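You operate a simulated robot arm through the tools that you are given. There is no shell and no other tool.

You are at the controls of a simulated robot arm. One attempt, no reset.

TASK
Put some things from the clear end of the packing table away. At the end: the grey elbow from the packing table top is in the blue table drawer; the white elbow from the packing table top is in the blue table drawer; whatever was shut is shut again. Leave all else as you found it, and nothing knocked over (what rides in a drawer may roll over).

The check looks at the end state, three seconds after you hand in, the way a careful person would. Anything else that was tipped, shoved, dropped, spilled or broken makes it a failure.

THE ROBOT
A 6-joint arm with a three-finger gripper, fixed in place. Base frame: the origin is on the floor under the middle of its stand, x ahead of it, y to its left, z up. Units: mm, rad, N and s.
It reaches about 1213 mm from its shoulder. Its first joint turns from -2.897 to 2.897 rad. Payload 4.89 kg.
The TCP is the grasp point between the finger pads, 30 mm short of the fingertips. In the tool frame z runs along the fingers and y along their closing line. The gripper opens to 164 mm; its body begins 125 mm behind the TCP.
Orientation is that of the tool frame in the base frame, as [roll, pitch, yaw] about the fixed x, y, z axes, in that order (R = Rz(yaw) Ry(pitch) Rx(roll)). With the fingers straight down and closing along the base's y, the tool's x points along the base's -x, its y along +y and its z along -z.

THE INTERFACE
- The arm moves only by the tool drive_tool. Its argument "motion" is a list of rows, each a list of 3 entries, a list of its own where there are three numbers: the opening, from 0 (shut) to 1 (fully open), then the shift along the tool's x, y, z in mm, then the turn, a rotation vector about the tool's x, y, z in rad. In form: [[gripper, [x, y, z], [ax, ay, az]], ...]. A call has 1 to 20 rows; each row shifts and turns the commanded pose from where the row before left it, along the tool's axes as they then stand. Rows are played at 5 a second. More than 50 mm and 0.15 rad between two rows, or a gripper value outside its range, and nothing of the call is played. Where a pose cannot be reached the arm comes as near as it can. A force on the tool above 40 N (or 10 N above the force at the start of the call, whichever is more), or a blocked arm, ends the call early, and 0.2 s more pass. The fingers move at their own pace (about 108 mm/s each) and stop on an object; they squeeze with about 36 N. The grip force told is the motor's: it shows also when the fingers shut on nothing. Time passes only in rows, and 0.2 s behind the last, so rows that do not move let the fingers close. The reply holds the time, the measured pose of the TCP, the force on the tool along the base axes, the opening and the grip force, in the units named above and with some noise, with the torque about the TCP (base axes, N m) and any sound that the robot's microphone picked up.
- Cameras (640 x 400 px; columns grow to the right, rows downward): "scene" is fixed at [220, 650.5, 1219.1]; the picture's right is [-0.48, -0.87, 0.00], its down [-0.25, 0.14, -0.96] and it looks along [0.84, -0.46, -0.29] (base axes); focal length 365 px, centre (320, 200). "wrist" rides on the gripper at [76, -2, -152] in the tool frame; the picture's right is [0.02, 1.00, 0.00], its down [-0.88, 0.02, -0.47] and it looks along [-0.47, 0.01, 0.88] (tool axes); focal length 247 px, centre (320, 200). There is no depth. A picture from a camera that has moved, and an enlarged one, comes with that camera's place and axes in the base frame and with its lens.
- capture(camera): a new picture of that camera. No time passes.
- lift_body(by): moves the trunk up (or, below 0, down) by that many mm; the arm rides with it, the base frame stays. It gives what a move gives, with no picture.
- close_up(camera, box): a new picture of the part [left, top, right, bottom] of that camera's present view, enlarged. No time passes.
- sign_off(): hands the job in; it is judged then, once.

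Places have to be worked out from the pictures, the camera data and where the tool is seen. Open the gripper and draw the arm clear of the work before you hand the job in, unless the task says otherwise.

The tools are called as name(argument=value, ...) on one line, values as JSON. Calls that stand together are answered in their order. drive_tool: Moves the arm, as the interface text tells. Its arguments: {"type":"object","properties":{"motion":{"type":"array"}},"required":["motion"]} The other tools are called the same way: lift_body (by) moves the trunk up or down; capture (camera) takes a picture; close_up (camera, box) takes an enlarged picture of a part of a camera's view; sign_off () hands the job in.

At the start:

```text
time: 0.0
position: [628.4, 321.8, 1138.8]
tcp_rot: [3.141, 0.0, -3.141]
force: [0.3, -0.3, 0.6]
moment: [0.0, -0.01, 0.0]
width: 163.8
grip_force: 0.0
trunk travel left (down, up): [-125.0, 265.0]
```

scene: 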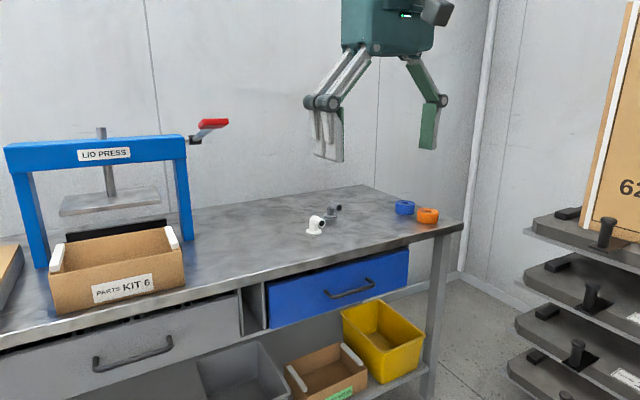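
wrist: 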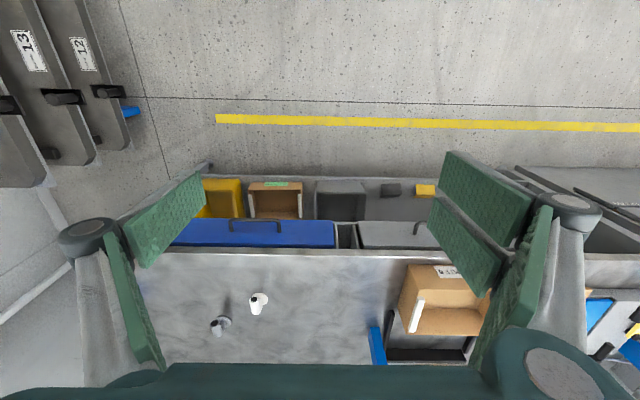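

I'll start with enlarged views of the work area: the elbows, drawer and handle in both cameras.

close_up(camera="scene", box=[240, 160, 480, 310])

close_up(camera="wrist", box=[140, 160, 380, 310])

close_up(camera="wrist", box=[160, 260, 320, 360])

close_up(camera="scene", box=[280, 185, 360, 245])

```text
2.67 times, centred on (360, 235) of scene
camera zoom: at [220.0, 650.5, 1219.1], right [-0.48, -0.87, 0.0], down [-0.25, 0.14, -0.96], along [0.84, -0.46, -0.29], focal length 974 px, centre (213, 107)
```

zoom: 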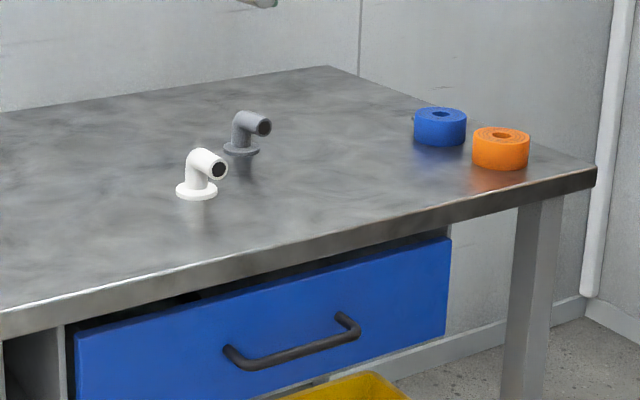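

```text
2.67 times, centred on (260, 235) of wrist
camera zoom: at [553.0, 319.7, 1291.3], right [-0.02, 1.0, 0.0], down [0.88, 0.02, 0.47], along [0.47, 0.01, -0.88], focal length 659 px, centre (480, 107)
```

zoom: 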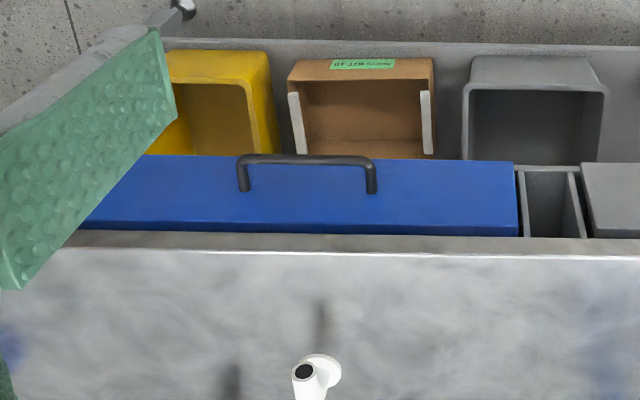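

```text
4.00 times, centred on (240, 310) of wrist
camera zoom: at [553.0, 319.7, 1291.3], right [-0.02, 1.0, 0.0], down [0.88, 0.02, 0.47], along [0.47, 0.01, -0.88], focal length 988 px, centre (640, -240)
```

zoom: 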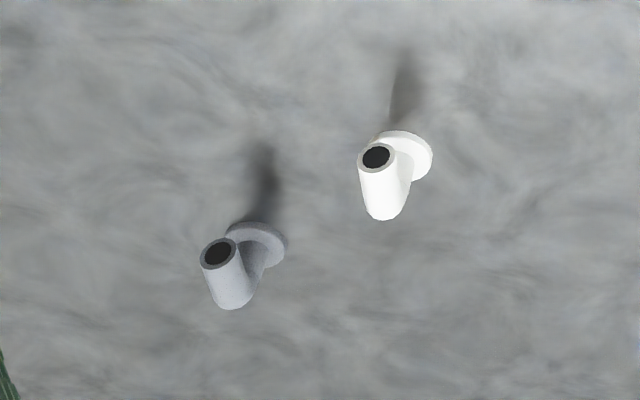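

```text
6.67 times, centred on (320, 215) of scene
camera zoom: at [220.0, 650.5, 1219.1], right [-0.48, -0.87, 0.0], down [-0.25, 0.14, -0.96], along [0.84, -0.46, -0.29], focal length 2435 px, centre (320, 100)
```

zoom: 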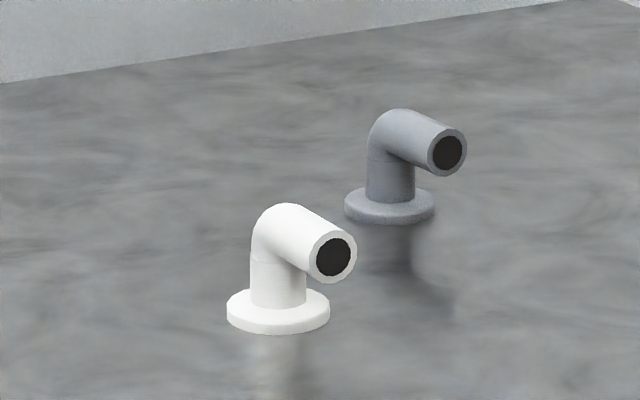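

The elbows sit on the table at about (1153, 162) for white and (1265, 33) for grey. The table top is near z 790, and the drawer handle is near (960, 133, 666). I'll bring the arm forward and down to a mid-height hover to get better views and check reach.

drive_tool(motion=[[1, [-34, -24, 17], [0, 0, 0]], [1, [-34, -24, 17], [0, 0, 0]], [1, [-34, -24, 17], [0, 0, 0]], [1, [-34, -24, 17], [0, 0, 0]], [1, [-34, -24, 17], [0, 0, 0]], [1, [-34, -24, 17], [0, 0, 0]], [1, [-34, -24, 17], [0, 0, 0]], [1, [-34, -24, 17], [0, 0, 0]], [1, [0, 0, 0], [0, 0, 0]]])

```text
time: 2.0
position: [902.2, 129.5, 1003.1]
tcp_rot: [3.141, -0.001, -3.141]
force: [0.9, 1.1, -0.5]
moment: [0.02, 0.04, 0.0]
width: 163.9
grip_force: 0.0
trunk travel left (down, up): [-125.0, 265.0]
```

The arm reached (902, 130, 1003). I'll take both pictures from here.

capture(camera="scene")

capture(camera="wrist")

```text
taken
```

scene: 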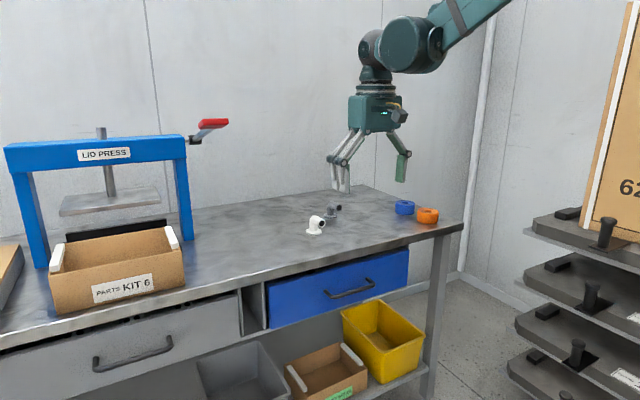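

```text
taken
camera wrist: at [824.8, 127.6, 1155.7], right [-0.02, 1.0, 0.0], down [0.88, 0.02, 0.47], along [0.47, 0.01, -0.88], focal length 247 px, centre (320, 200)
```

wrist: 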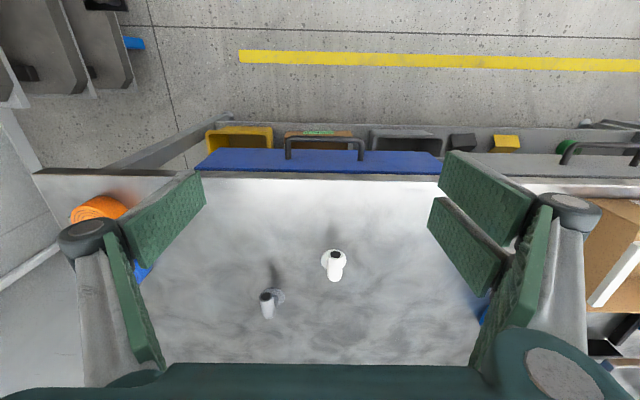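

The elbows are closer in the wrist view now. I'll enlarge it for a better triangulation of both elbows, the handle and the table edge.

close_up(camera="wrist", box=[240, 220, 400, 320])

close_up(camera="wrist", box=[190, 100, 450, 200])

close_up(camera="scene", box=[230, 230, 430, 340])

```text
4.00 times, centred on (320, 270) of wrist
camera zoom: at [824.8, 127.6, 1155.7], right [-0.02, 1.0, 0.0], down [0.88, 0.02, 0.47], along [0.47, 0.01, -0.88], focal length 988 px, centre (320, -80)
```

zoom: 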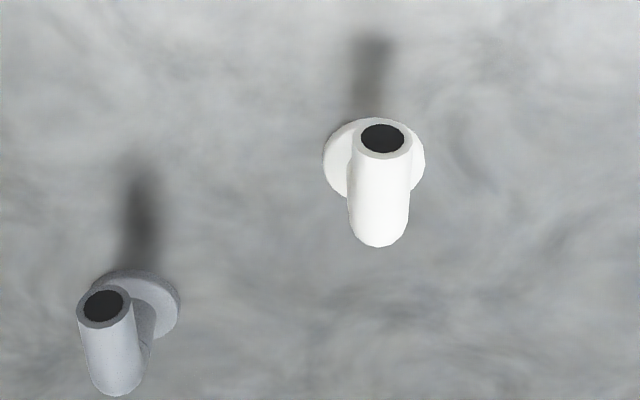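

```text
2.46 times, centred on (320, 150) of wrist
camera zoom: at [824.8, 127.6, 1155.7], right [-0.02, 1.0, 0.0], down [0.88, 0.02, 0.47], along [0.47, 0.01, -0.88], focal length 608 px, centre (320, 323)
```

zoom: 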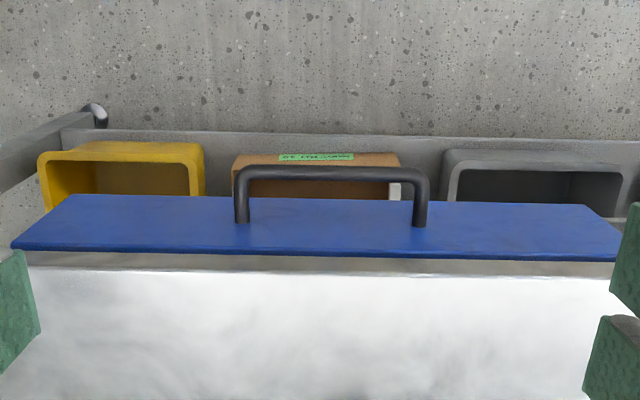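

```text
3.20 times, centred on (330, 285) of scene
camera zoom: at [220.0, 650.5, 1219.1], right [-0.48, -0.87, 0.0], down [-0.25, 0.14, -0.96], along [0.84, -0.46, -0.29], focal length 1169 px, centre (288, -72)
```

zoom: 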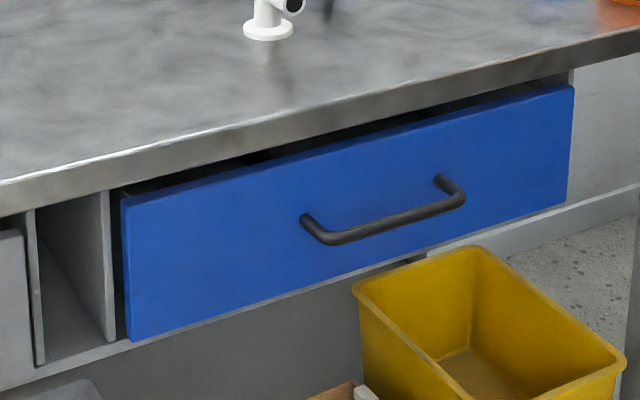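

The wrist views put white at about (1150, 161) with its mouth at (1095, 158, 838), and grey at about (1256, 37) with its mouth at (1198, 36, 838). The table top is near z 785. I'll test reach at a safe height by going forward in x.

drive_tool(motion=[[1, [-48, 0, 0], [0, 0, 0]], [1, [-48, 0, 0], [0, 0, 0]], [1, [-48, 0, 0], [0, 0, 0]], [1, [-48, 0, 0], [0, 0, 0]], [1, [-48, 0, 0], [0, 0, 0]], [1, [0, 0, 0], [0, 0, 0]]])

```text
time: 3.4
position: [1140.5, 129.3, 1003.1]
tcp_rot: [-3.141, -0.001, 3.141]
force: [-0.4, 0.2, -0.3]
moment: [-0.03, 0.02, 0.01]
width: 163.9
grip_force: 0.0
trunk travel left (down, up): [-125.0, 265.0]
```

That pose was reached exactly. Next I'll test over the grey elbow at the same height.

drive_tool(motion=[[1, [-33, -30, 0], [0, 0, 0]], [1, [-33, -30, 0], [0, 0, 0]], [1, [-33, -32, 0], [0, 0, 0]], [1, [0, 0, 0], [0, 0, 0]], [1, [0, 0, 0], [0, 0, 0]]])

capture(camera="scene")

capture(camera="wrist")

```text
time: 4.6
position: [1241.8, 37.1, 1002.8]
tcp_rot: [3.141, 0.001, -3.14]
force: [-1.0, -0.5, 0.3]
moment: [0.01, -0.02, 0.0]
width: 164.0
grip_force: 0.0
trunk travel left (down, up): [-125.0, 265.0]
```

```text
taken
```

scene: 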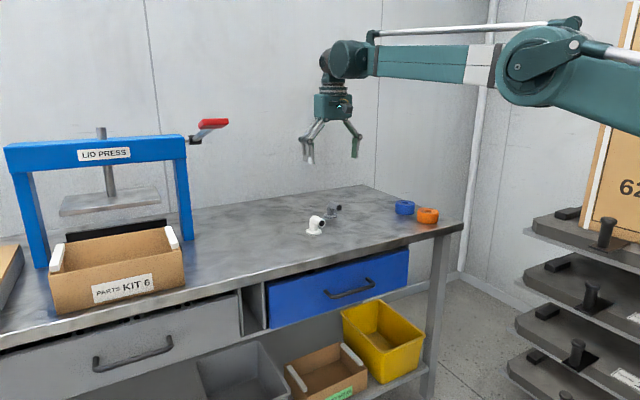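

```text
taken
camera wrist: at [1163.5, 34.7, 1154.3], right [-0.02, 1.0, 0.0], down [0.88, 0.02, 0.47], along [0.47, 0.01, -0.88], focal length 247 px, centre (320, 200)
```

wrist: 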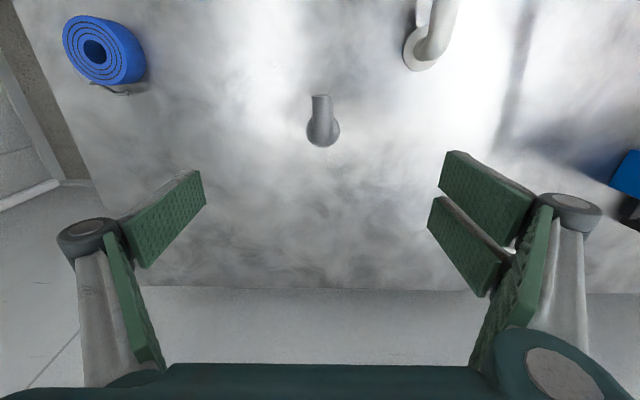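

The arm can reach over grey. I'll zoom in on grey and white from here to fix their positions.

close_up(camera="wrist", box=[240, 60, 400, 160])

close_up(camera="wrist", box=[360, 0, 520, 100])

close_up(camera="wrist", box=[40, 0, 200, 100])

```text
4.00 times, centred on (320, 110) of wrist
camera zoom: at [1163.5, 34.7, 1154.3], right [-0.02, 1.0, 0.0], down [0.88, 0.02, 0.47], along [0.47, 0.01, -0.88], focal length 988 px, centre (320, 560)
```

zoom: 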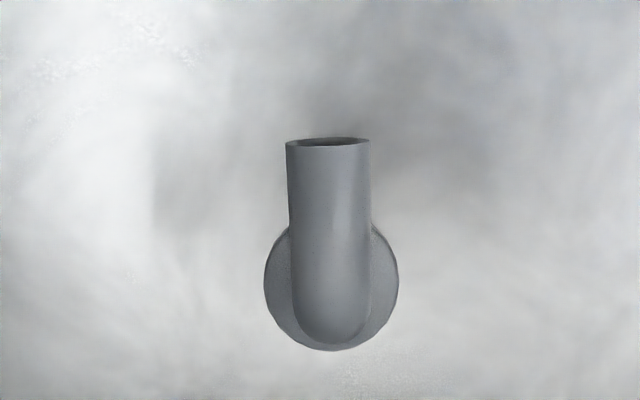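

```text
4.00 times, centred on (440, 50) of wrist
camera zoom: at [1163.5, 34.7, 1154.3], right [-0.02, 1.0, 0.0], down [0.88, 0.02, 0.47], along [0.47, 0.01, -0.88], focal length 988 px, centre (-160, 800)
```

zoom: 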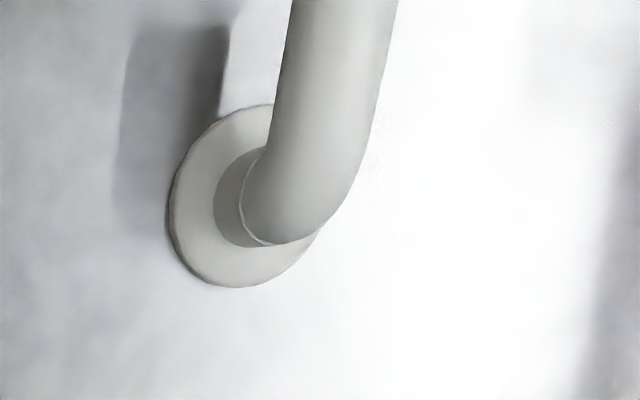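

```text
4.00 times, centred on (120, 50) of wrist
camera zoom: at [1163.5, 34.7, 1154.3], right [-0.02, 1.0, 0.0], down [0.88, 0.02, 0.47], along [0.47, 0.01, -0.88], focal length 988 px, centre (1120, 800)
```

zoom: 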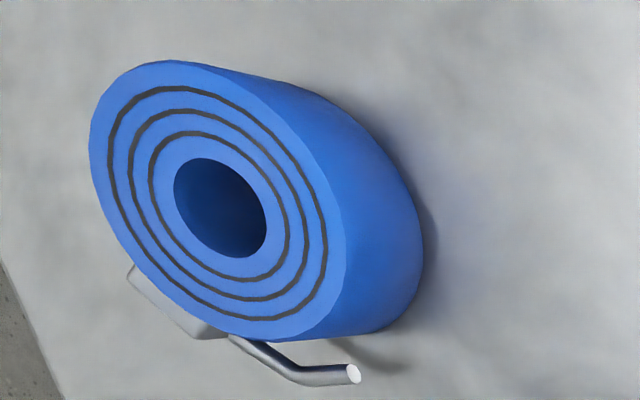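

Grey is at about (1244, 40), with the horizontal tubes pointing toward −x. The handle bar is at about (942, 139, 689) and the drawer face near x 980. I'll draw the arm back to about (720, 139, 1000) before turning the tool horizontal.

drive_tool(motion=[[1, [47.4, 9.3, 0], [0, 0, 0]], [1, [47.4, 9.3, 0], [0, 0, 0]], [1, [47.4, 9.3, 0], [0, 0, 0]], [1, [47.4, 9.3, 0], [0, 0, 0]], [1, [47.4, 9.3, 0], [0, 0, 0]], [1, [47.4, 9.3, 0], [0, 0, 0]], [1, [47.4, 9.3, 0], [0, 0, 0]], [1, [47.4, 9.3, 0], [0, 0, 0]], [1, [47.4, 9.3, 0], [0, 0, 0]], [1, [47.4, 9.3, 0], [0, 0, 0]], [1, [47.4, 9.3, 0], [0, 0, 0]], [1, [0, 0, 0], [0, 0, 0]]])

```text
time: 7.2
position: [718.1, 137.3, 1004.6]
tcp_rot: [-3.141, 0.0, -3.141]
force: [-0.4, 0.1, 0.2]
moment: [0.02, -0.05, -0.02]
width: 164.0
grip_force: 0.1
trunk travel left (down, up): [-125.0, 265.0]
```

Now I'll pitch the tool from straight down to pointing forward (+x) with the TCP held in place.

drive_tool(motion=[[0.6, [0, 0, 0], [0, -0.1428, 0]], [0.6, [0, 0, 0], [0, -0.1428, 0]], [0.6, [0, 0, 0], [0, -0.1428, 0]], [0.6, [0, 0, 0], [0, -0.1428, 0]], [0.6, [0, 0, 0], [0, -0.1428, 0]], [0.6, [0, 0, 0], [0, -0.1428, 0]], [0.6, [0, 0, 0], [0, -0.1428, 0]], [0.6, [0, 0, 0], [0, -0.1428, 0]], [0.6, [0, 0, 0], [0, -0.1428, 0]], [0.6, [0, 0, 0], [0, -0.1428, 0]], [0.6, [0, 0, 0], [0, -0.1428, 0]], [0.6, [0, 0, 0], [0, 0, 0]]])

capture(camera="scene")

capture(camera="wrist")

```text
time: 9.8
position: [752.1, 151.9, 1092.6]
tcp_rot: [3.139, 1.568, 3.14]
force: [-0.2, 0.1, 0.0]
moment: [-0.01, 0.02, 0.01]
width: 98.3
grip_force: 0.0
out of reach, approached as far as the arm can: row 9, 10, 11
trunk travel left (down, up): [-125.0, 265.0]
```

```text
taken
```

scene: 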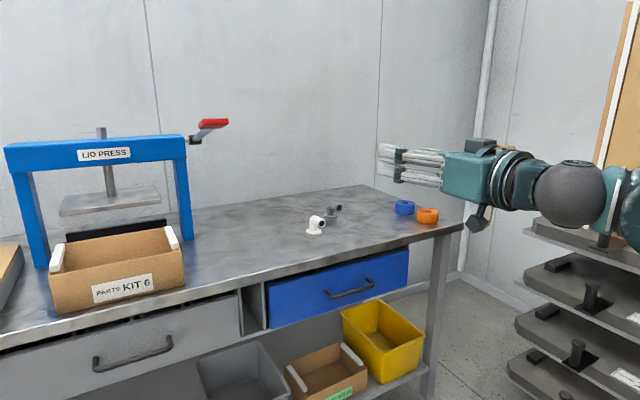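

```text
taken
camera wrist: at [599.5, 149.8, 1015.9], right [0.0, 1.0, -0.02], down [-0.47, 0.02, 0.88], along [0.88, 0.01, 0.47], focal length 247 px, centre (320, 200)
```

wrist: 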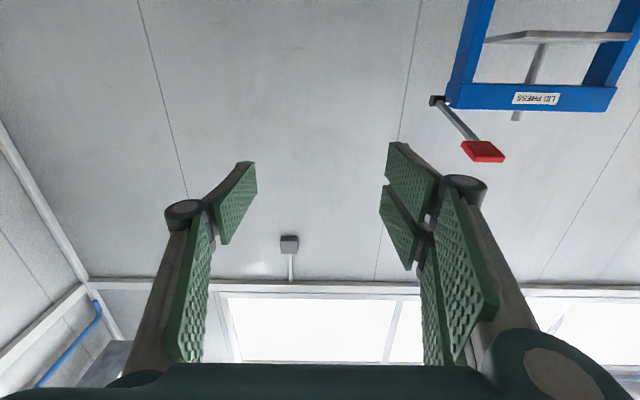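

At full pitch the pose was too close in, so the arm drifted to (752, 152, 1093) with the right orientation. I'll move forward a little and roll the tool 90° so the fingers close vertically.

drive_tool(motion=[[0.6, [0, 0, 40], [0, 0, 0]], [0.6, [0, 0, 10], [0, 0, 0.1428]], [0.6, [0, 0, 0], [0, 0, 0.1428]], [0.6, [0, 0, 0], [0, 0, 0.1428]], [0.6, [0, 0, 0], [0, 0, 0.1428]], [0.6, [0, 0, 0], [0, 0, 0.1428]], [0.6, [0, 0, 0], [0, 0, 0.1428]], [0.6, [0, 0, 0], [0, 0, 0.1428]], [0.6, [0, 0, 0], [0, 0, 0.1428]], [0.6, [0, 0, 0], [0, 0, 0.1428]], [0.6, [0, 0, 0], [0, 0, 0.1428]], [0.6, [0, 0, 0], [0, 0, 0.1428]], [0.6, [0, 0, 0], [0, 0, 0]]])

capture(camera="scene")

capture(camera="wrist")

```text
time: 12.6
position: [804.8, 147.2, 1092.7]
tcp_rot: [1.609, 0.011, 1.577]
force: [-0.6, 0.1, 0.3]
moment: [0.01, 0.0, -0.05]
width: 98.4
grip_force: 0.0
out of reach, approached as far as the arm can: row 12
trunk travel left (down, up): [-125.0, 265.0]
```

```text
taken
```

scene: 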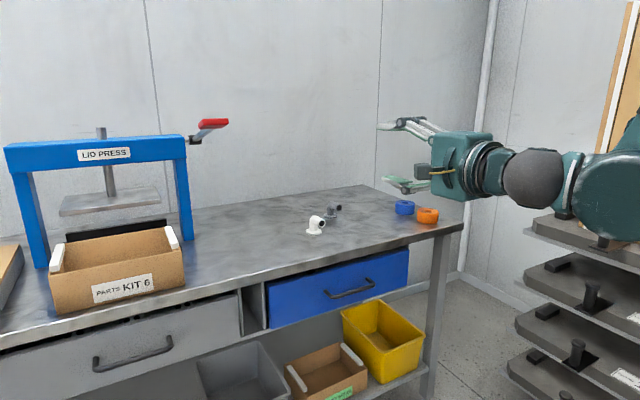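

```text
taken
camera wrist: at [650.2, 222.9, 1094.7], right [0.04, 0.03, 1.0], down [-0.47, -0.88, 0.04], along [0.88, -0.47, -0.02], focal length 247 px, centre (320, 200)
```

wrist: 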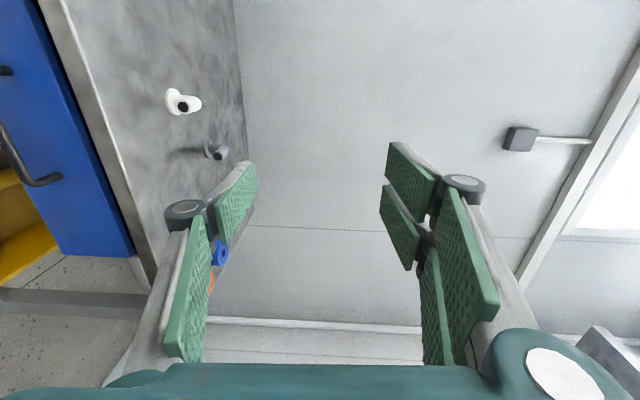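

The tool is horizontal with the fingers closing vertically, apart from about 0.04 rad of tilt. I'll go straight down in front of the drawer, clear of the table edge, toward z 700, fixing the tilt on the way.

drive_tool(motion=[[0.6, [0, -45, 0], [0, 0, 0]], [0.6, [0, -45, 0], [0, 0, 0]], [0.6, [0, -45, 0], [0, 0, 0]], [0.6, [0, -45, 0], [0, 0, 0]], [0.6, [-4, -45, 0], [0, 0, 0]], [0.6, [-4, -45, 0], [0, 0, 0]], [0.6, [0, -45, 0], [0, 0, 0]], [0.6, [0, -40, 0], [-0.02, 0, 0]], [0.6, [0, -35, 0], [-0.018, 0, 0]], [0.6, [0, 0, 0], [0, 0, 0]]])

capture(camera="wrist")

capture(camera="scene")

```text
time: 14.8
position: [978.8, 173.4, 927.1]
tcp_rot: [1.598, 0.017, 1.582]
force: [-0.3, -0.5, -0.2]
moment: [0.0, 0.02, 0.0]
width: 98.2
grip_force: 0.0
out of reach, approached as far as the arm can: row 1, 2, 3, 4, 5, 6, 7, 8, 9
trunk travel left (down, up): [-125.0, 265.0]
```

```text
taken
camera wrist: at [823.1, 246.6, 928.0], right [0.03, 0.04, 1.0], down [-0.46, -0.89, 0.05], along [0.89, -0.46, -0.01], focal length 247 px, centre (320, 200)
```

wrist: 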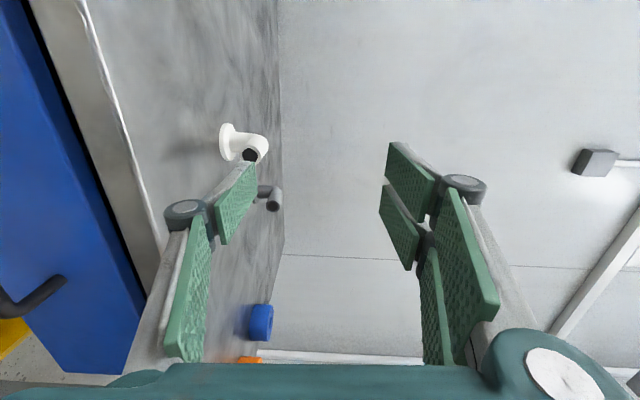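

```text
taken
```

scene: 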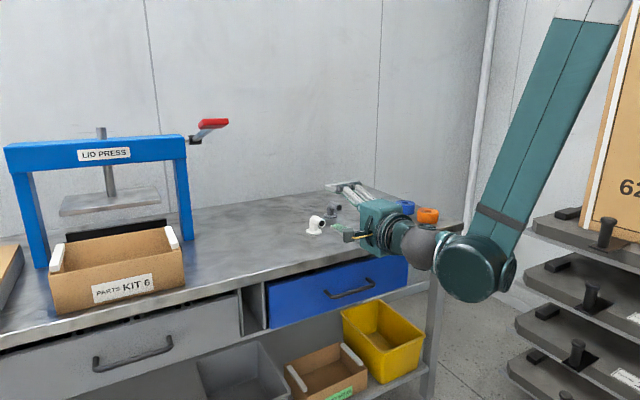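

With the tool horizontal, wrist limits push the pose forward as I go lower, so it's now at (979, 173, 927) with nothing touched. I'll tilt the fingers about 35° downward to relieve the wrist, then back off toward the robot.

drive_tool(motion=[[0.6, [0, 0, 0], [0.146, 0, 0]], [0.6, [0, 0, 0], [0.146, 0, 0]], [0.6, [0, 0, 0], [0.146, 0, 0]], [0.6, [0, 0, 0], [0.146, 0, 0]], [0.6, [0, -20, -40], [0, 0, 0]], [0.6, [0, -20, -40], [0, 0, 0]], [0.6, [0, -20, -40], [0, 0, 0]], [0.6, [0, -20, -40], [0, 0, 0]], [0.6, [0, 0, 0], [0, 0, 0]]])

```text
time: 16.8
position: [798.7, 170.5, 952.0]
tcp_rot: [2.168, 0.012, 1.579]
force: [0.5, -0.6, -0.2]
moment: [0.01, -0.04, 0.02]
width: 98.4
grip_force: 0.2
trunk travel left (down, up): [-125.0, 265.0]
```

The 34° tilt was reached at (799, 171, 952). I'll lower the trunk so the arm can work at handle height with an easy wrist angle.

lift_body(by=-120)

capture(camera="wrist")

capture(camera="scene")

```text
time: 18.3
position: [799.4, 171.9, 832.2]
tcp_rot: [2.167, 0.011, 1.58]
force: [-0.9, -0.2, -0.1]
moment: [-0.02, 0.05, 0.01]
width: 98.3
grip_force: 0.2
trunk travel left (down, up): [-5.0, 385.0]
```

```text
taken
camera wrist: at [670.6, 247.3, 915.0], right [0.56, 0.04, 0.83], down [-0.37, -0.88, 0.29], along [0.74, -0.47, -0.48], focal length 247 px, centre (320, 200)
```

wrist: 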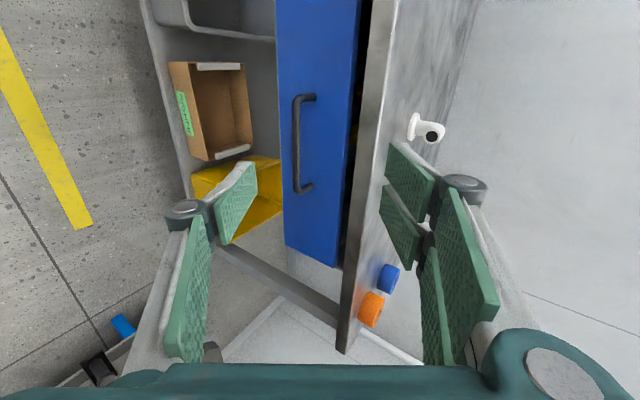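

```text
taken
```

scene: 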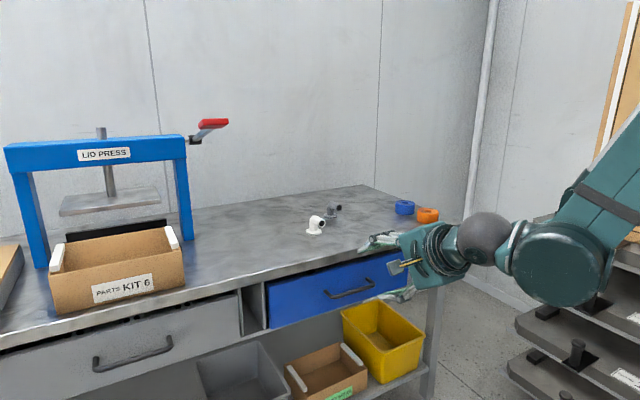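

The wrist camera now has a clear view of the handle. I'll zoom in on it to triangulate the bar.

close_up(camera="wrist", box=[250, 60, 410, 220])

```text
2.50 times, centred on (330, 140) of wrist
camera zoom: at [670.6, 247.3, 915.0], right [0.56, 0.04, 0.83], down [-0.37, -0.88, 0.29], along [0.74, -0.47, -0.48], focal length 617 px, centre (295, 350)
```

zoom: 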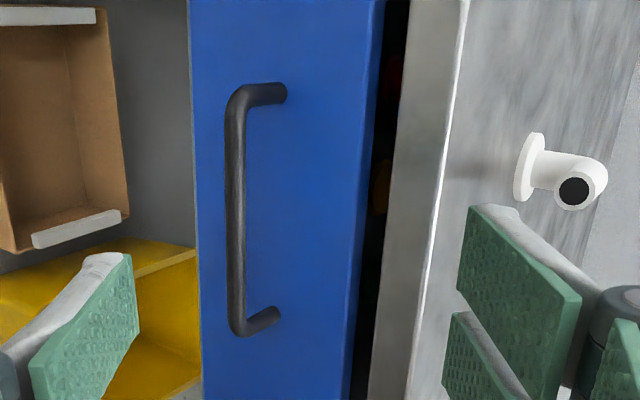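

The bar is at about (941, 139, 693) with about 45 mm of stand-off from the face. I'll move to a pre-grasp point on the approach line and narrow the gripper to about 41 mm.

drive_tool(motion=[[0.25, [-11, -11.7, 28], [0, 0, 0]], [0.25, [-11, -11.7, 28], [0, 0, 0]], [0.25, [-11, -11.7, 28], [0, 0, 0]], [0.25, [0, 0, 0], [0, 0, 0]], [0.25, [0, 0, 0], [0, 0, 0]]])

capture(camera="wrist")

close_up(camera="scene", box=[260, 220, 460, 345])

```text
time: 19.5
position: [850.2, 136.9, 756.0]
tcp_rot: [2.167, 0.012, 1.579]
force: [-0.1, 1.0, -0.6]
moment: [0.02, -0.01, 0.0]
width: 41.0
grip_force: 0.0
trunk travel left (down, up): [-5.0, 385.0]
```

```text
taken
camera wrist: at [721.7, 212.2, 838.5], right [0.56, 0.04, 0.83], down [-0.37, -0.88, 0.29], along [0.74, -0.47, -0.48], focal length 247 px, centre (320, 200)
```

wrist: 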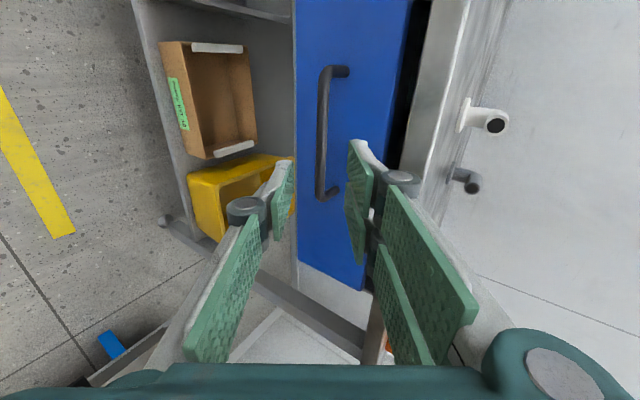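

```text
3.20 times, centred on (360, 282) of scene
camera zoom: at [220.0, 650.5, 1219.1], right [-0.48, -0.87, 0.0], down [-0.25, 0.14, -0.96], along [0.84, -0.46, -0.29], focal length 1169 px, centre (192, -64)
```

zoom: 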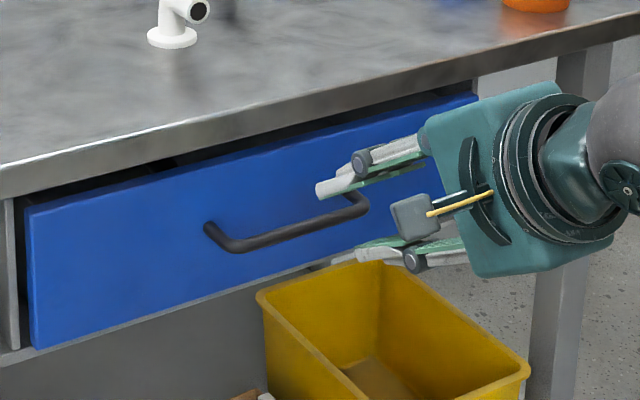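

Both views agree on the bar at about (940, 139, 695.5), 108 mm ahead on the tool axis and centred between the pads. I'll advance 93 mm and close the fingers on the bar.

drive_tool(motion=[[0.25, [0, 0, 25], [0, 0, 0]], [0.25, [0, 0, 25], [0, 0, 0]], [0.25, [0, 0, 23], [0, 0, 0]], [0.25, [0, 0, 20], [0, 0, 0]], [0.25, [0, 0, 0], [0, 0, 0]]])

capture(camera="wrist")

close_up(camera="scene", box=[260, 220, 460, 345])

```text
time: 20.7
position: [926.4, 137.0, 703.1]
tcp_rot: [2.168, 0.011, 1.579]
force: [0.0, -0.5, 0.5]
moment: [0.04, 0.0, -0.01]
width: 41.1
grip_force: 0.1
trunk travel left (down, up): [-5.0, 385.0]
```

```text
taken
camera wrist: at [797.3, 212.7, 786.8], right [0.56, 0.04, 0.83], down [-0.37, -0.88, 0.29], along [0.74, -0.47, -0.48], focal length 247 px, centre (320, 200)
```

wrist: 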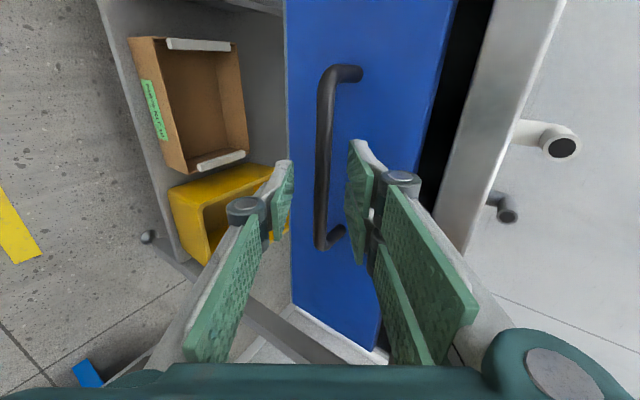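

```text
3.20 times, centred on (360, 282) of scene
camera zoom: at [220.0, 650.5, 1219.1], right [-0.48, -0.87, 0.0], down [-0.25, 0.14, -0.96], along [0.84, -0.46, -0.29], focal length 1169 px, centre (192, -64)
```

zoom: 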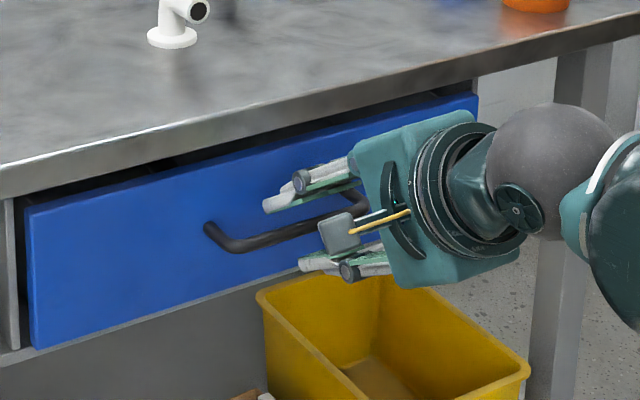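

The bar sits between the pads in both views. I'll close on it.

drive_tool(motion=[[0, [0, 0, 0], [0, 0, 0]], [0, [0, 0, 0], [0, 0, 0]], [0, [0, 0, 0], [0, 0, 0]], [0, [0, 0, 0], [0, 0, 0]]])

capture(camera="wrist")

```text
time: 21.7
position: [925.5, 136.9, 705.6]
tcp_rot: [2.166, 0.011, 1.582]
force: [3.2, 1.4, 28.7]
moment: [1.36, -0.52, -0.62]
width: 11.4
grip_force: 44.7
trunk travel left (down, up): [-5.0, 385.0]
```

```text
taken
camera wrist: at [796.6, 212.7, 788.0], right [0.56, 0.04, 0.83], down [-0.37, -0.88, 0.29], along [0.74, -0.47, -0.48], focal length 247 px, centre (320, 200)
```

wrist: 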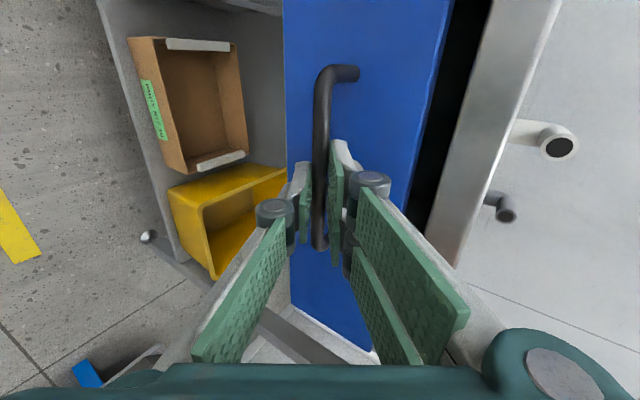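

The bar is gripped at 11.4 mm width, and the 29 N upward force says the bar sits slightly above my axis. I'll relieve that by 3 mm, then start pulling gently toward −x.

drive_tool(motion=[[0, [0, 3, 0], [0, 0, 0]], [0, [0, 0, 0], [0, 0, 0]]])

drive_tool(motion=[[0, [0, -5.6, -8.3], [0, 0, 0]], [0, [0, -5.6, -8.3], [0, 0, 0]], [0, [0, -5.6, -8.3], [0, 0, 0]], [0, [0, 0, 0], [0, 0, 0]]])

```text
time: 22.3
position: [927.6, 137.0, 704.8]
tcp_rot: [2.17, 0.014, 1.58]
force: [-1.5, -2.3, -2.1]
moment: [0.88, 0.05, -0.97]
width: 11.3
grip_force: 45.4
trunk travel left (down, up): [-5.0, 385.0]
```

```text
time: 23.3
position: [898.0, 136.6, 705.3]
tcp_rot: [2.169, 0.014, 1.579]
force: [-0.8, -25.2, -13.2]
moment: [0.35, 0.31, -1.56]
width: 11.6
grip_force: 45.2
trunk travel left (down, up): [-5.0, 385.0]
```

The tool moved back 30 mm. I'll check that the drawer followed and how the grip looks.

close_up(camera="scene", box=[240, 200, 480, 350])

capture(camera="wrist")

```text
2.67 times, centred on (360, 275) of scene
camera zoom: at [220.0, 650.5, 1219.1], right [-0.48, -0.87, 0.0], down [-0.25, 0.14, -0.96], along [0.84, -0.46, -0.29], focal length 974 px, centre (213, 0)
```

zoom: 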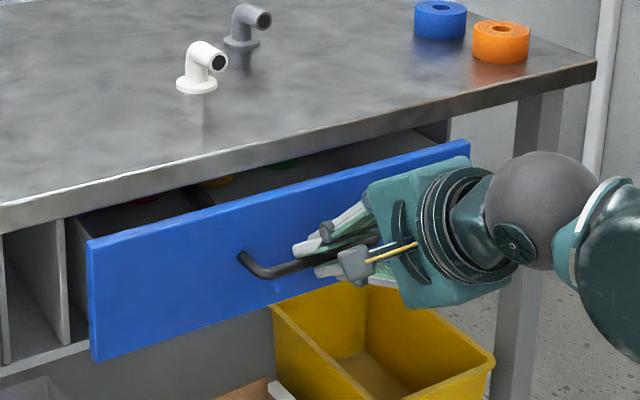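

```text
taken
camera wrist: at [769.3, 213.0, 788.5], right [0.56, 0.04, 0.83], down [-0.37, -0.88, 0.29], along [0.74, -0.47, -0.48], focal length 247 px, centre (320, 200)
```

wrist: 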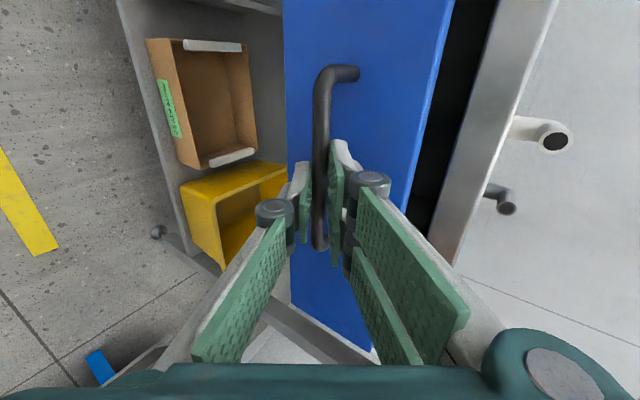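

The drawer is sliding out smoothly and there are items inside. I'll keep pulling, with a small sideways relief for the side force.

drive_tool(motion=[[0, [-1, -8.4, -12.4], [0, 0, 0]], [0, [-1, -8.4, -12.4], [0, 0, 0]], [0, [0.15, -8.4, -12.4], [0, 0, 0]], [0, [0.15, -8.4, -12.4], [0, 0, 0]], [0, [0.15, -8.4, -12.4], [0, 0, 0]], [0, [0, 0, 0], [0, 0, 0]]])

```text
time: 23.9
position: [870.8, 137.6, 705.9]
tcp_rot: [2.176, 0.012, 1.58]
force: [1.1, 0.0, -30.4]
moment: [0.83, 0.56, -0.66]
width: 11.3
grip_force: 45.1
out of reach, approached as far as the arm can: row 2, 3
trunk travel left (down, up): [-5.0, 385.0]
stopped in row 3: the force on the tool passed its limit at 50 N (the readings are from after the stop); the commanded pose is now the measured one
```

The drawer is open about 57 mm. The arm hit a limit on how steep the forearm can get at this tilt, and force built up to 50 N. The bar is round, so I'll pivot the tool about it to a steeper tilt of about 60°, which lets the wrist ride higher while I keep pulling.

drive_tool(motion=[[0, [0, 0.5, 0.5], [0.09, 0, 0]], [0, [0, 1.35, 0.06], [0.09, 0, 0]], [0, [0, 1.35, 0.06], [0.09, 0, 0]], [0, [0, 1.35, 0.06], [0.09, 0, 0]], [0, [0, 1.35, 0.06], [0.09, 0, 0]], [0, [0, 0, 0], [0, 0, 0]]])

capture(camera="wrist")

```text
time: 25.3
position: [874.7, 137.2, 711.0]
tcp_rot: [2.623, 0.01, 1.582]
force: [1.0, 6.8, 0.0]
moment: [0.7, 0.01, -0.63]
width: 11.3
grip_force: 45.1
trunk travel left (down, up): [-5.0, 385.0]
```

```text
taken
camera wrist: at [796.2, 213.9, 841.5], right [0.87, 0.04, 0.49], down [-0.21, -0.88, 0.43], along [0.45, -0.48, -0.75], focal length 247 px, centre (320, 200)
```

wrist: 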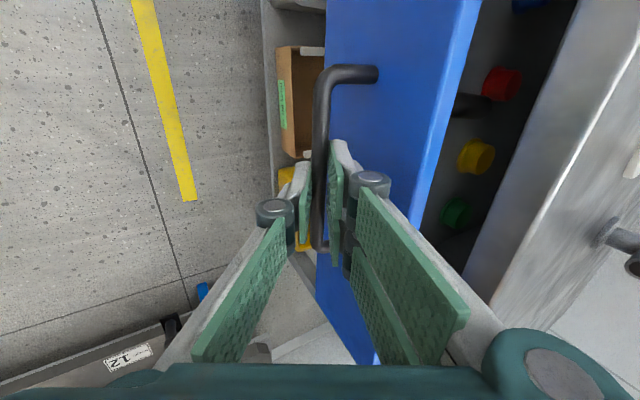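

The pivot worked: 60° tilt, force near zero, and coloured caps visible inside the drawer. I'll continue pulling straight back.

drive_tool(motion=[[0, [0.16, -13, -7.4], [0, 0, 0]], [0, [0.16, -13, -7.4], [0, 0, 0]], [0, [0.16, -13, -7.4], [0, 0, 0]], [0, [0.16, -13, -7.4], [0, 0, 0]], [0, [0.16, -13, -7.4], [0, 0, 0]], [0, [0, 0, 0], [0, 0, 0]]])

```text
time: 26.7
position: [801.9, 137.2, 711.3]
tcp_rot: [2.624, 0.015, 1.58]
force: [-1.4, 4.7, -20.4]
moment: [0.32, 0.26, -0.77]
width: 11.1
grip_force: 45.5
trunk travel left (down, up): [-5.0, 385.0]
```

Smooth so far, with the drawer out by about 130 mm. I'll continue with a slight downward relief.

drive_tool(motion=[[0, [0.16, -13.3, -6.9], [0, 0, 0]], [0, [0.16, -13.3, -6.9], [0, 0, 0]], [0, [0.16, -13, -7.4], [0, 0, 0]], [0, [0.16, -13, -7.4], [0, 0, 0]], [0, [0.16, -13, -7.4], [0, 0, 0]], [0, [0, 0, 0], [0, 0, 0]]])

capture(camera="wrist")

capture(camera="scene")

```text
time: 28.1
position: [724.8, 136.6, 712.5]
tcp_rot: [2.621, 0.012, 1.58]
force: [-0.3, -2.9, 17.6]
moment: [0.47, -0.17, -0.74]
width: 11.3
grip_force: 44.8
trunk travel left (down, up): [-5.0, 385.0]
```

```text
taken
camera wrist: at [646.5, 214.0, 841.3], right [0.87, 0.04, 0.5], down [-0.21, -0.88, 0.43], along [0.45, -0.48, -0.75], focal length 247 px, centre (320, 200)
```

wrist: 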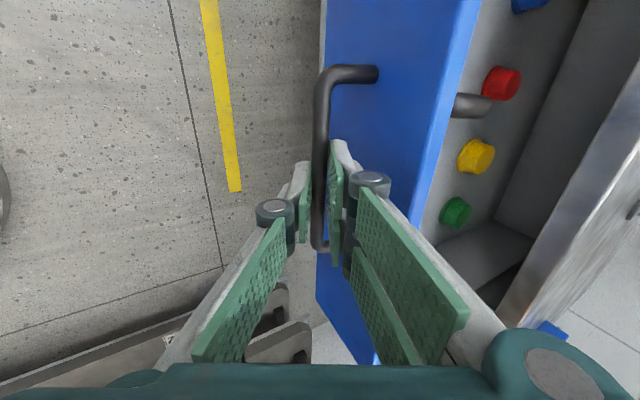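

```text
taken
```

scene: 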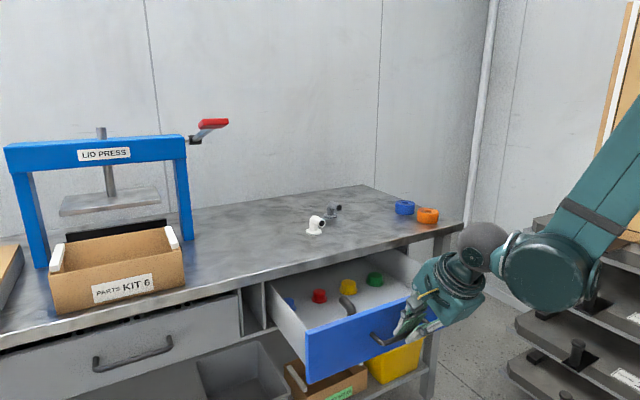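

The drawer is open about 205 mm. I'll zoom in to see what's inside.

close_up(camera="scene", box=[250, 240, 450, 390])

close_up(camera="wrist", box=[400, 0, 640, 300])

```text
2.67 times, centred on (350, 315) of scene
camera zoom: at [220.0, 650.5, 1219.1], right [-0.48, -0.87, 0.0], down [-0.25, 0.14, -0.96], along [0.84, -0.46, -0.29], focal length 974 px, centre (240, -107)
```

zoom: 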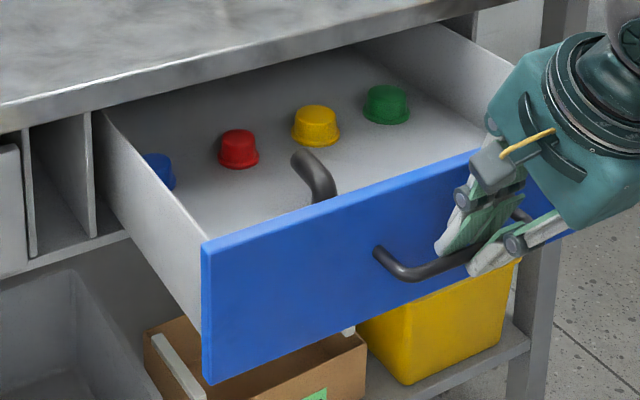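

```text
1.33 times, centred on (520, 150) of wrist
camera zoom: at [646.5, 214.0, 841.3], right [0.87, 0.04, 0.5], down [-0.21, -0.88, 0.43], along [0.45, -0.48, -0.75], focal length 329 px, centre (53, 267)
```

zoom: 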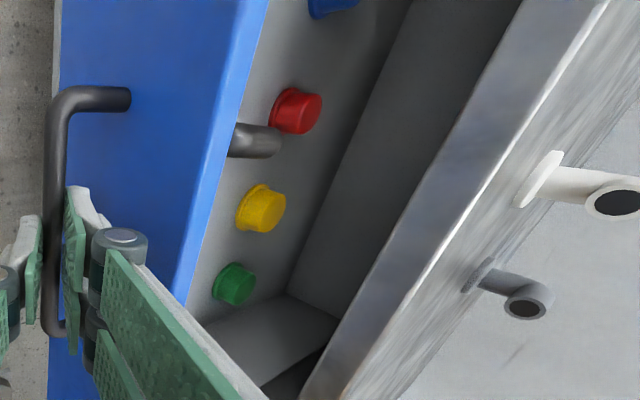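

The drawer floor is near z 635, with four caps far back at x about 1040 and a dark bent tube near y 184 at the front. There's plenty of free floor. I'll open the fingers slightly to 26 mm and back off along the finger axis, clear of the bar.

drive_tool(motion=[[0.16, [0, 0, 0], [0, 0, 0]], [0.16, [0, 0, 0], [0, 0, 0]], [0.16, [0, 0, 0], [0, 0, 0]], [0.16, [0, 0, -12], [0, 0, 0]], [0.16, [0, 0, -16], [0, 0, 0]], [0.16, [0, 0, -20], [0, 0, 0]], [0.16, [0, 0, -20], [0, 0, 0]], [0.16, [0, 0, 0], [0, 0, 0]]])

capture(camera="wrist")

capture(camera="scene")

```text
time: 29.9
position: [690.7, 138.0, 769.3]
tcp_rot: [2.622, 0.012, 1.578]
force: [0.2, -0.1, -1.3]
moment: [-0.02, 0.04, 0.0]
width: 26.4
grip_force: 0.2
trunk travel left (down, up): [-5.0, 385.0]
```

```text
taken
camera wrist: at [612.5, 214.3, 898.7], right [0.87, 0.04, 0.49], down [-0.21, -0.88, 0.43], along [0.45, -0.48, -0.75], focal length 247 px, centre (320, 200)
```

wrist: 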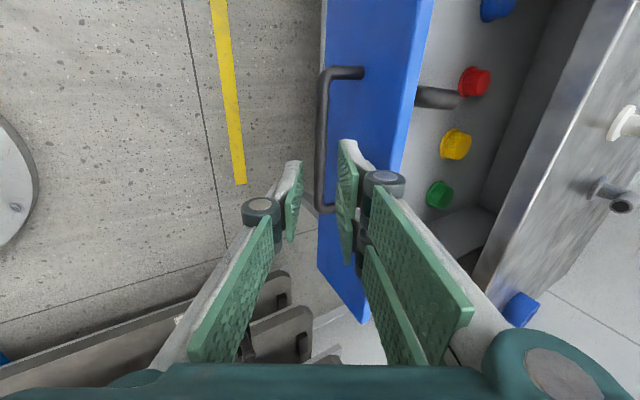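

```text
taken
```

scene: 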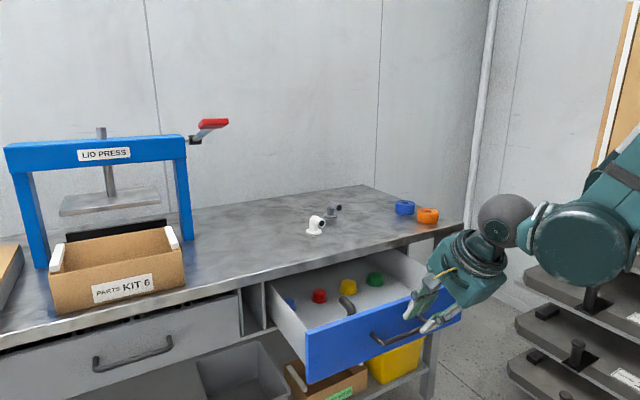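

The handle is released and the drawer stays open. I'll raise the trunk, which lifts the arm straight up clear of the drawer.

lift_body(by=150)

```text
time: 31.7
position: [690.9, 137.2, 918.2]
tcp_rot: [2.624, 0.011, 1.579]
force: [-0.1, 0.8, -0.7]
moment: [0.02, -0.01, -0.01]
width: 26.1
grip_force: 0.1
trunk travel left (down, up): [-155.0, 235.0]
```

Now I'll bring the tool vertical and roll back so the fingers close along y.

drive_tool(motion=[[0.3, [0, 0, 0], [0.13, 0, 0]], [0.3, [0, 0, 0], [0.13, 0, 0]], [0.3, [0, 0, 0], [0.13, 0, 0]], [0.3, [0, 0, 0], [0.129, 0, 0]], [0.5, [0, 0, 0], [0, 0, -0.1428]], [0.5, [0, 0, 0], [0, 0, -0.1428]], [0.5, [0, 0, 0], [0, 0, -0.1428]], [0.5, [0, 0, 0], [0, 0, -0.1428]], [0.5, [0, 0, 0], [0, 0, -0.1428]], [0.5, [0, 0, 0], [0, 0, -0.1428]], [0.5, [0, 0, 0], [0, 0, -0.1428]], [0.5, [0, 0, 0], [0, 0, -0.1428]], [0.5, [0, 0, 0], [0, 0, -0.1428]], [0.5, [0, 0, 0], [0, 0, -0.1428]], [0.5, [0, 0, 0], [0, 0, -0.1428]], [0.5, [0, 0, 0], [0, 0, 0]]])

capture(camera="wrist")

```text
time: 35.1
position: [691.0, 137.2, 917.8]
tcp_rot: [-3.129, 0.0, -3.132]
force: [-0.4, 0.5, 0.4]
moment: [-0.01, -0.02, -0.01]
width: 81.9
grip_force: 0.1
trunk travel left (down, up): [-155.0, 235.0]
```

```text
taken
camera wrist: at [613.9, 136.3, 1070.4], right [-0.03, 1.0, -0.01], down [0.88, 0.03, 0.47], along [0.47, 0.0, -0.88], focal length 247 px, centre (320, 200)
```

wrist: 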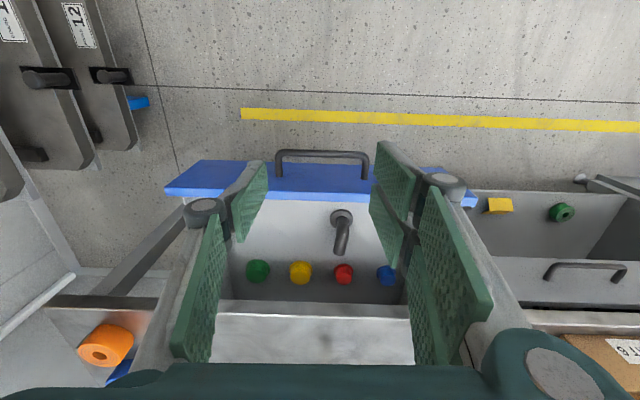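

The overhead view shows the drawer with four caps and a dark standing elbow in the middle. I'll zoom in to map the free spots.

close_up(camera="wrist", box=[200, 140, 440, 320])

```text
2.22 times, centred on (320, 230) of wrist
camera zoom: at [613.9, 136.3, 1070.4], right [-0.03, 1.0, -0.01], down [0.88, 0.03, 0.47], along [0.47, 0.0, -0.88], focal length 549 px, centre (320, 133)
```

zoom: 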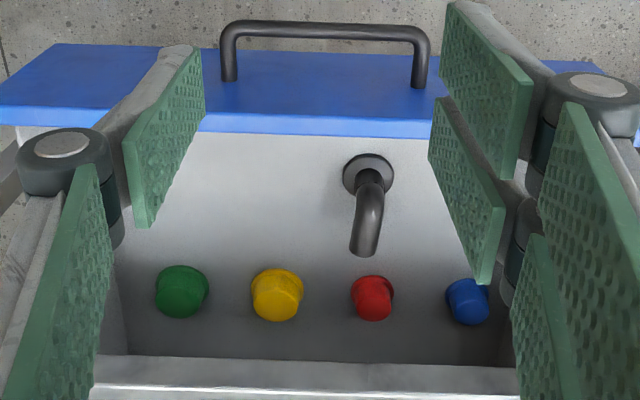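

Free floor lies at y −60 to 140 and x 810 to 1000, clear of the dark elbow at (886, 182). Combining all views, the table top is near z 796, white's axis is at about (1139, 162), grey's at about (1242, 39), and the tube axis is near z 846. I'll hover over white.

drive_tool(motion=[[0.5, [0, 0, -20], [-0.0126, 0, 0]], [0.5, [-47, 2.7, -3], [0, 0, 0]], [0.5, [-47, 2.7, -3], [0, 0, 0]], [0.5, [-47, 2.7, -3], [0, 0, 0]], [0.5, [-47, 2.7, -3], [0, 0, 0]], [0.5, [-47, 2.7, -3], [0, 0, 0]], [0.5, [-47, 2.7, -3], [0, 0, 0]], [0.5, [-47, 2.7, 0], [0, 0, 0]], [0.5, [-47, 2.7, 0], [0, 0, 0]], [0.5, [-47, 2.7, 0], [0, 0, 0]], [0.5, [0, 0, 0], [0, 0, 0]]])

capture(camera="wrist")

close_up(camera="scene", box=[240, 120, 440, 245])

```text
time: 37.5
position: [1114.1, 164.6, 953.0]
tcp_rot: [3.14, -0.001, -3.133]
force: [0.8, 0.4, -0.5]
moment: [-0.01, 0.06, 0.02]
width: 82.0
grip_force: 0.1
trunk travel left (down, up): [-155.0, 235.0]
```

```text
taken
camera wrist: at [1037.2, 160.6, 1105.3], right [-0.03, 1.0, 0.0], down [0.88, 0.03, 0.47], along [0.47, 0.01, -0.88], focal length 247 px, centre (320, 200)
```

wrist: 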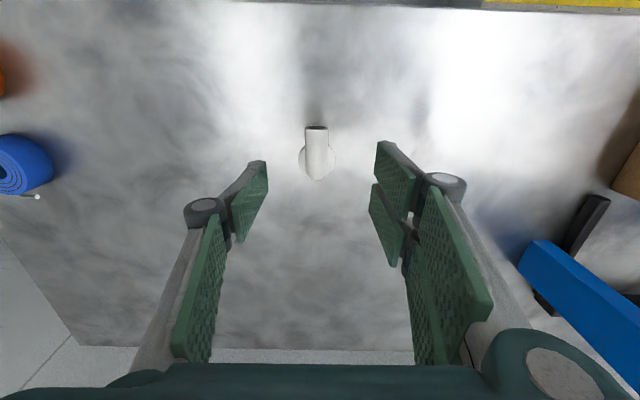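

```text
3.20 times, centred on (340, 182) of scene
camera zoom: at [220.0, 650.5, 1219.1], right [-0.48, -0.87, 0.0], down [-0.25, 0.14, -0.96], along [0.84, -0.46, -0.29], focal length 1169 px, centre (256, 256)
```

zoom: 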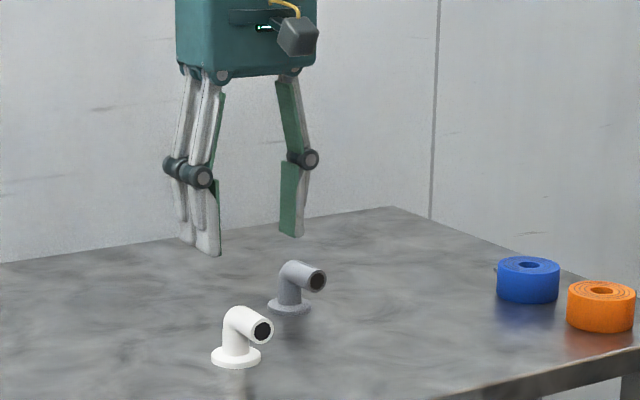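

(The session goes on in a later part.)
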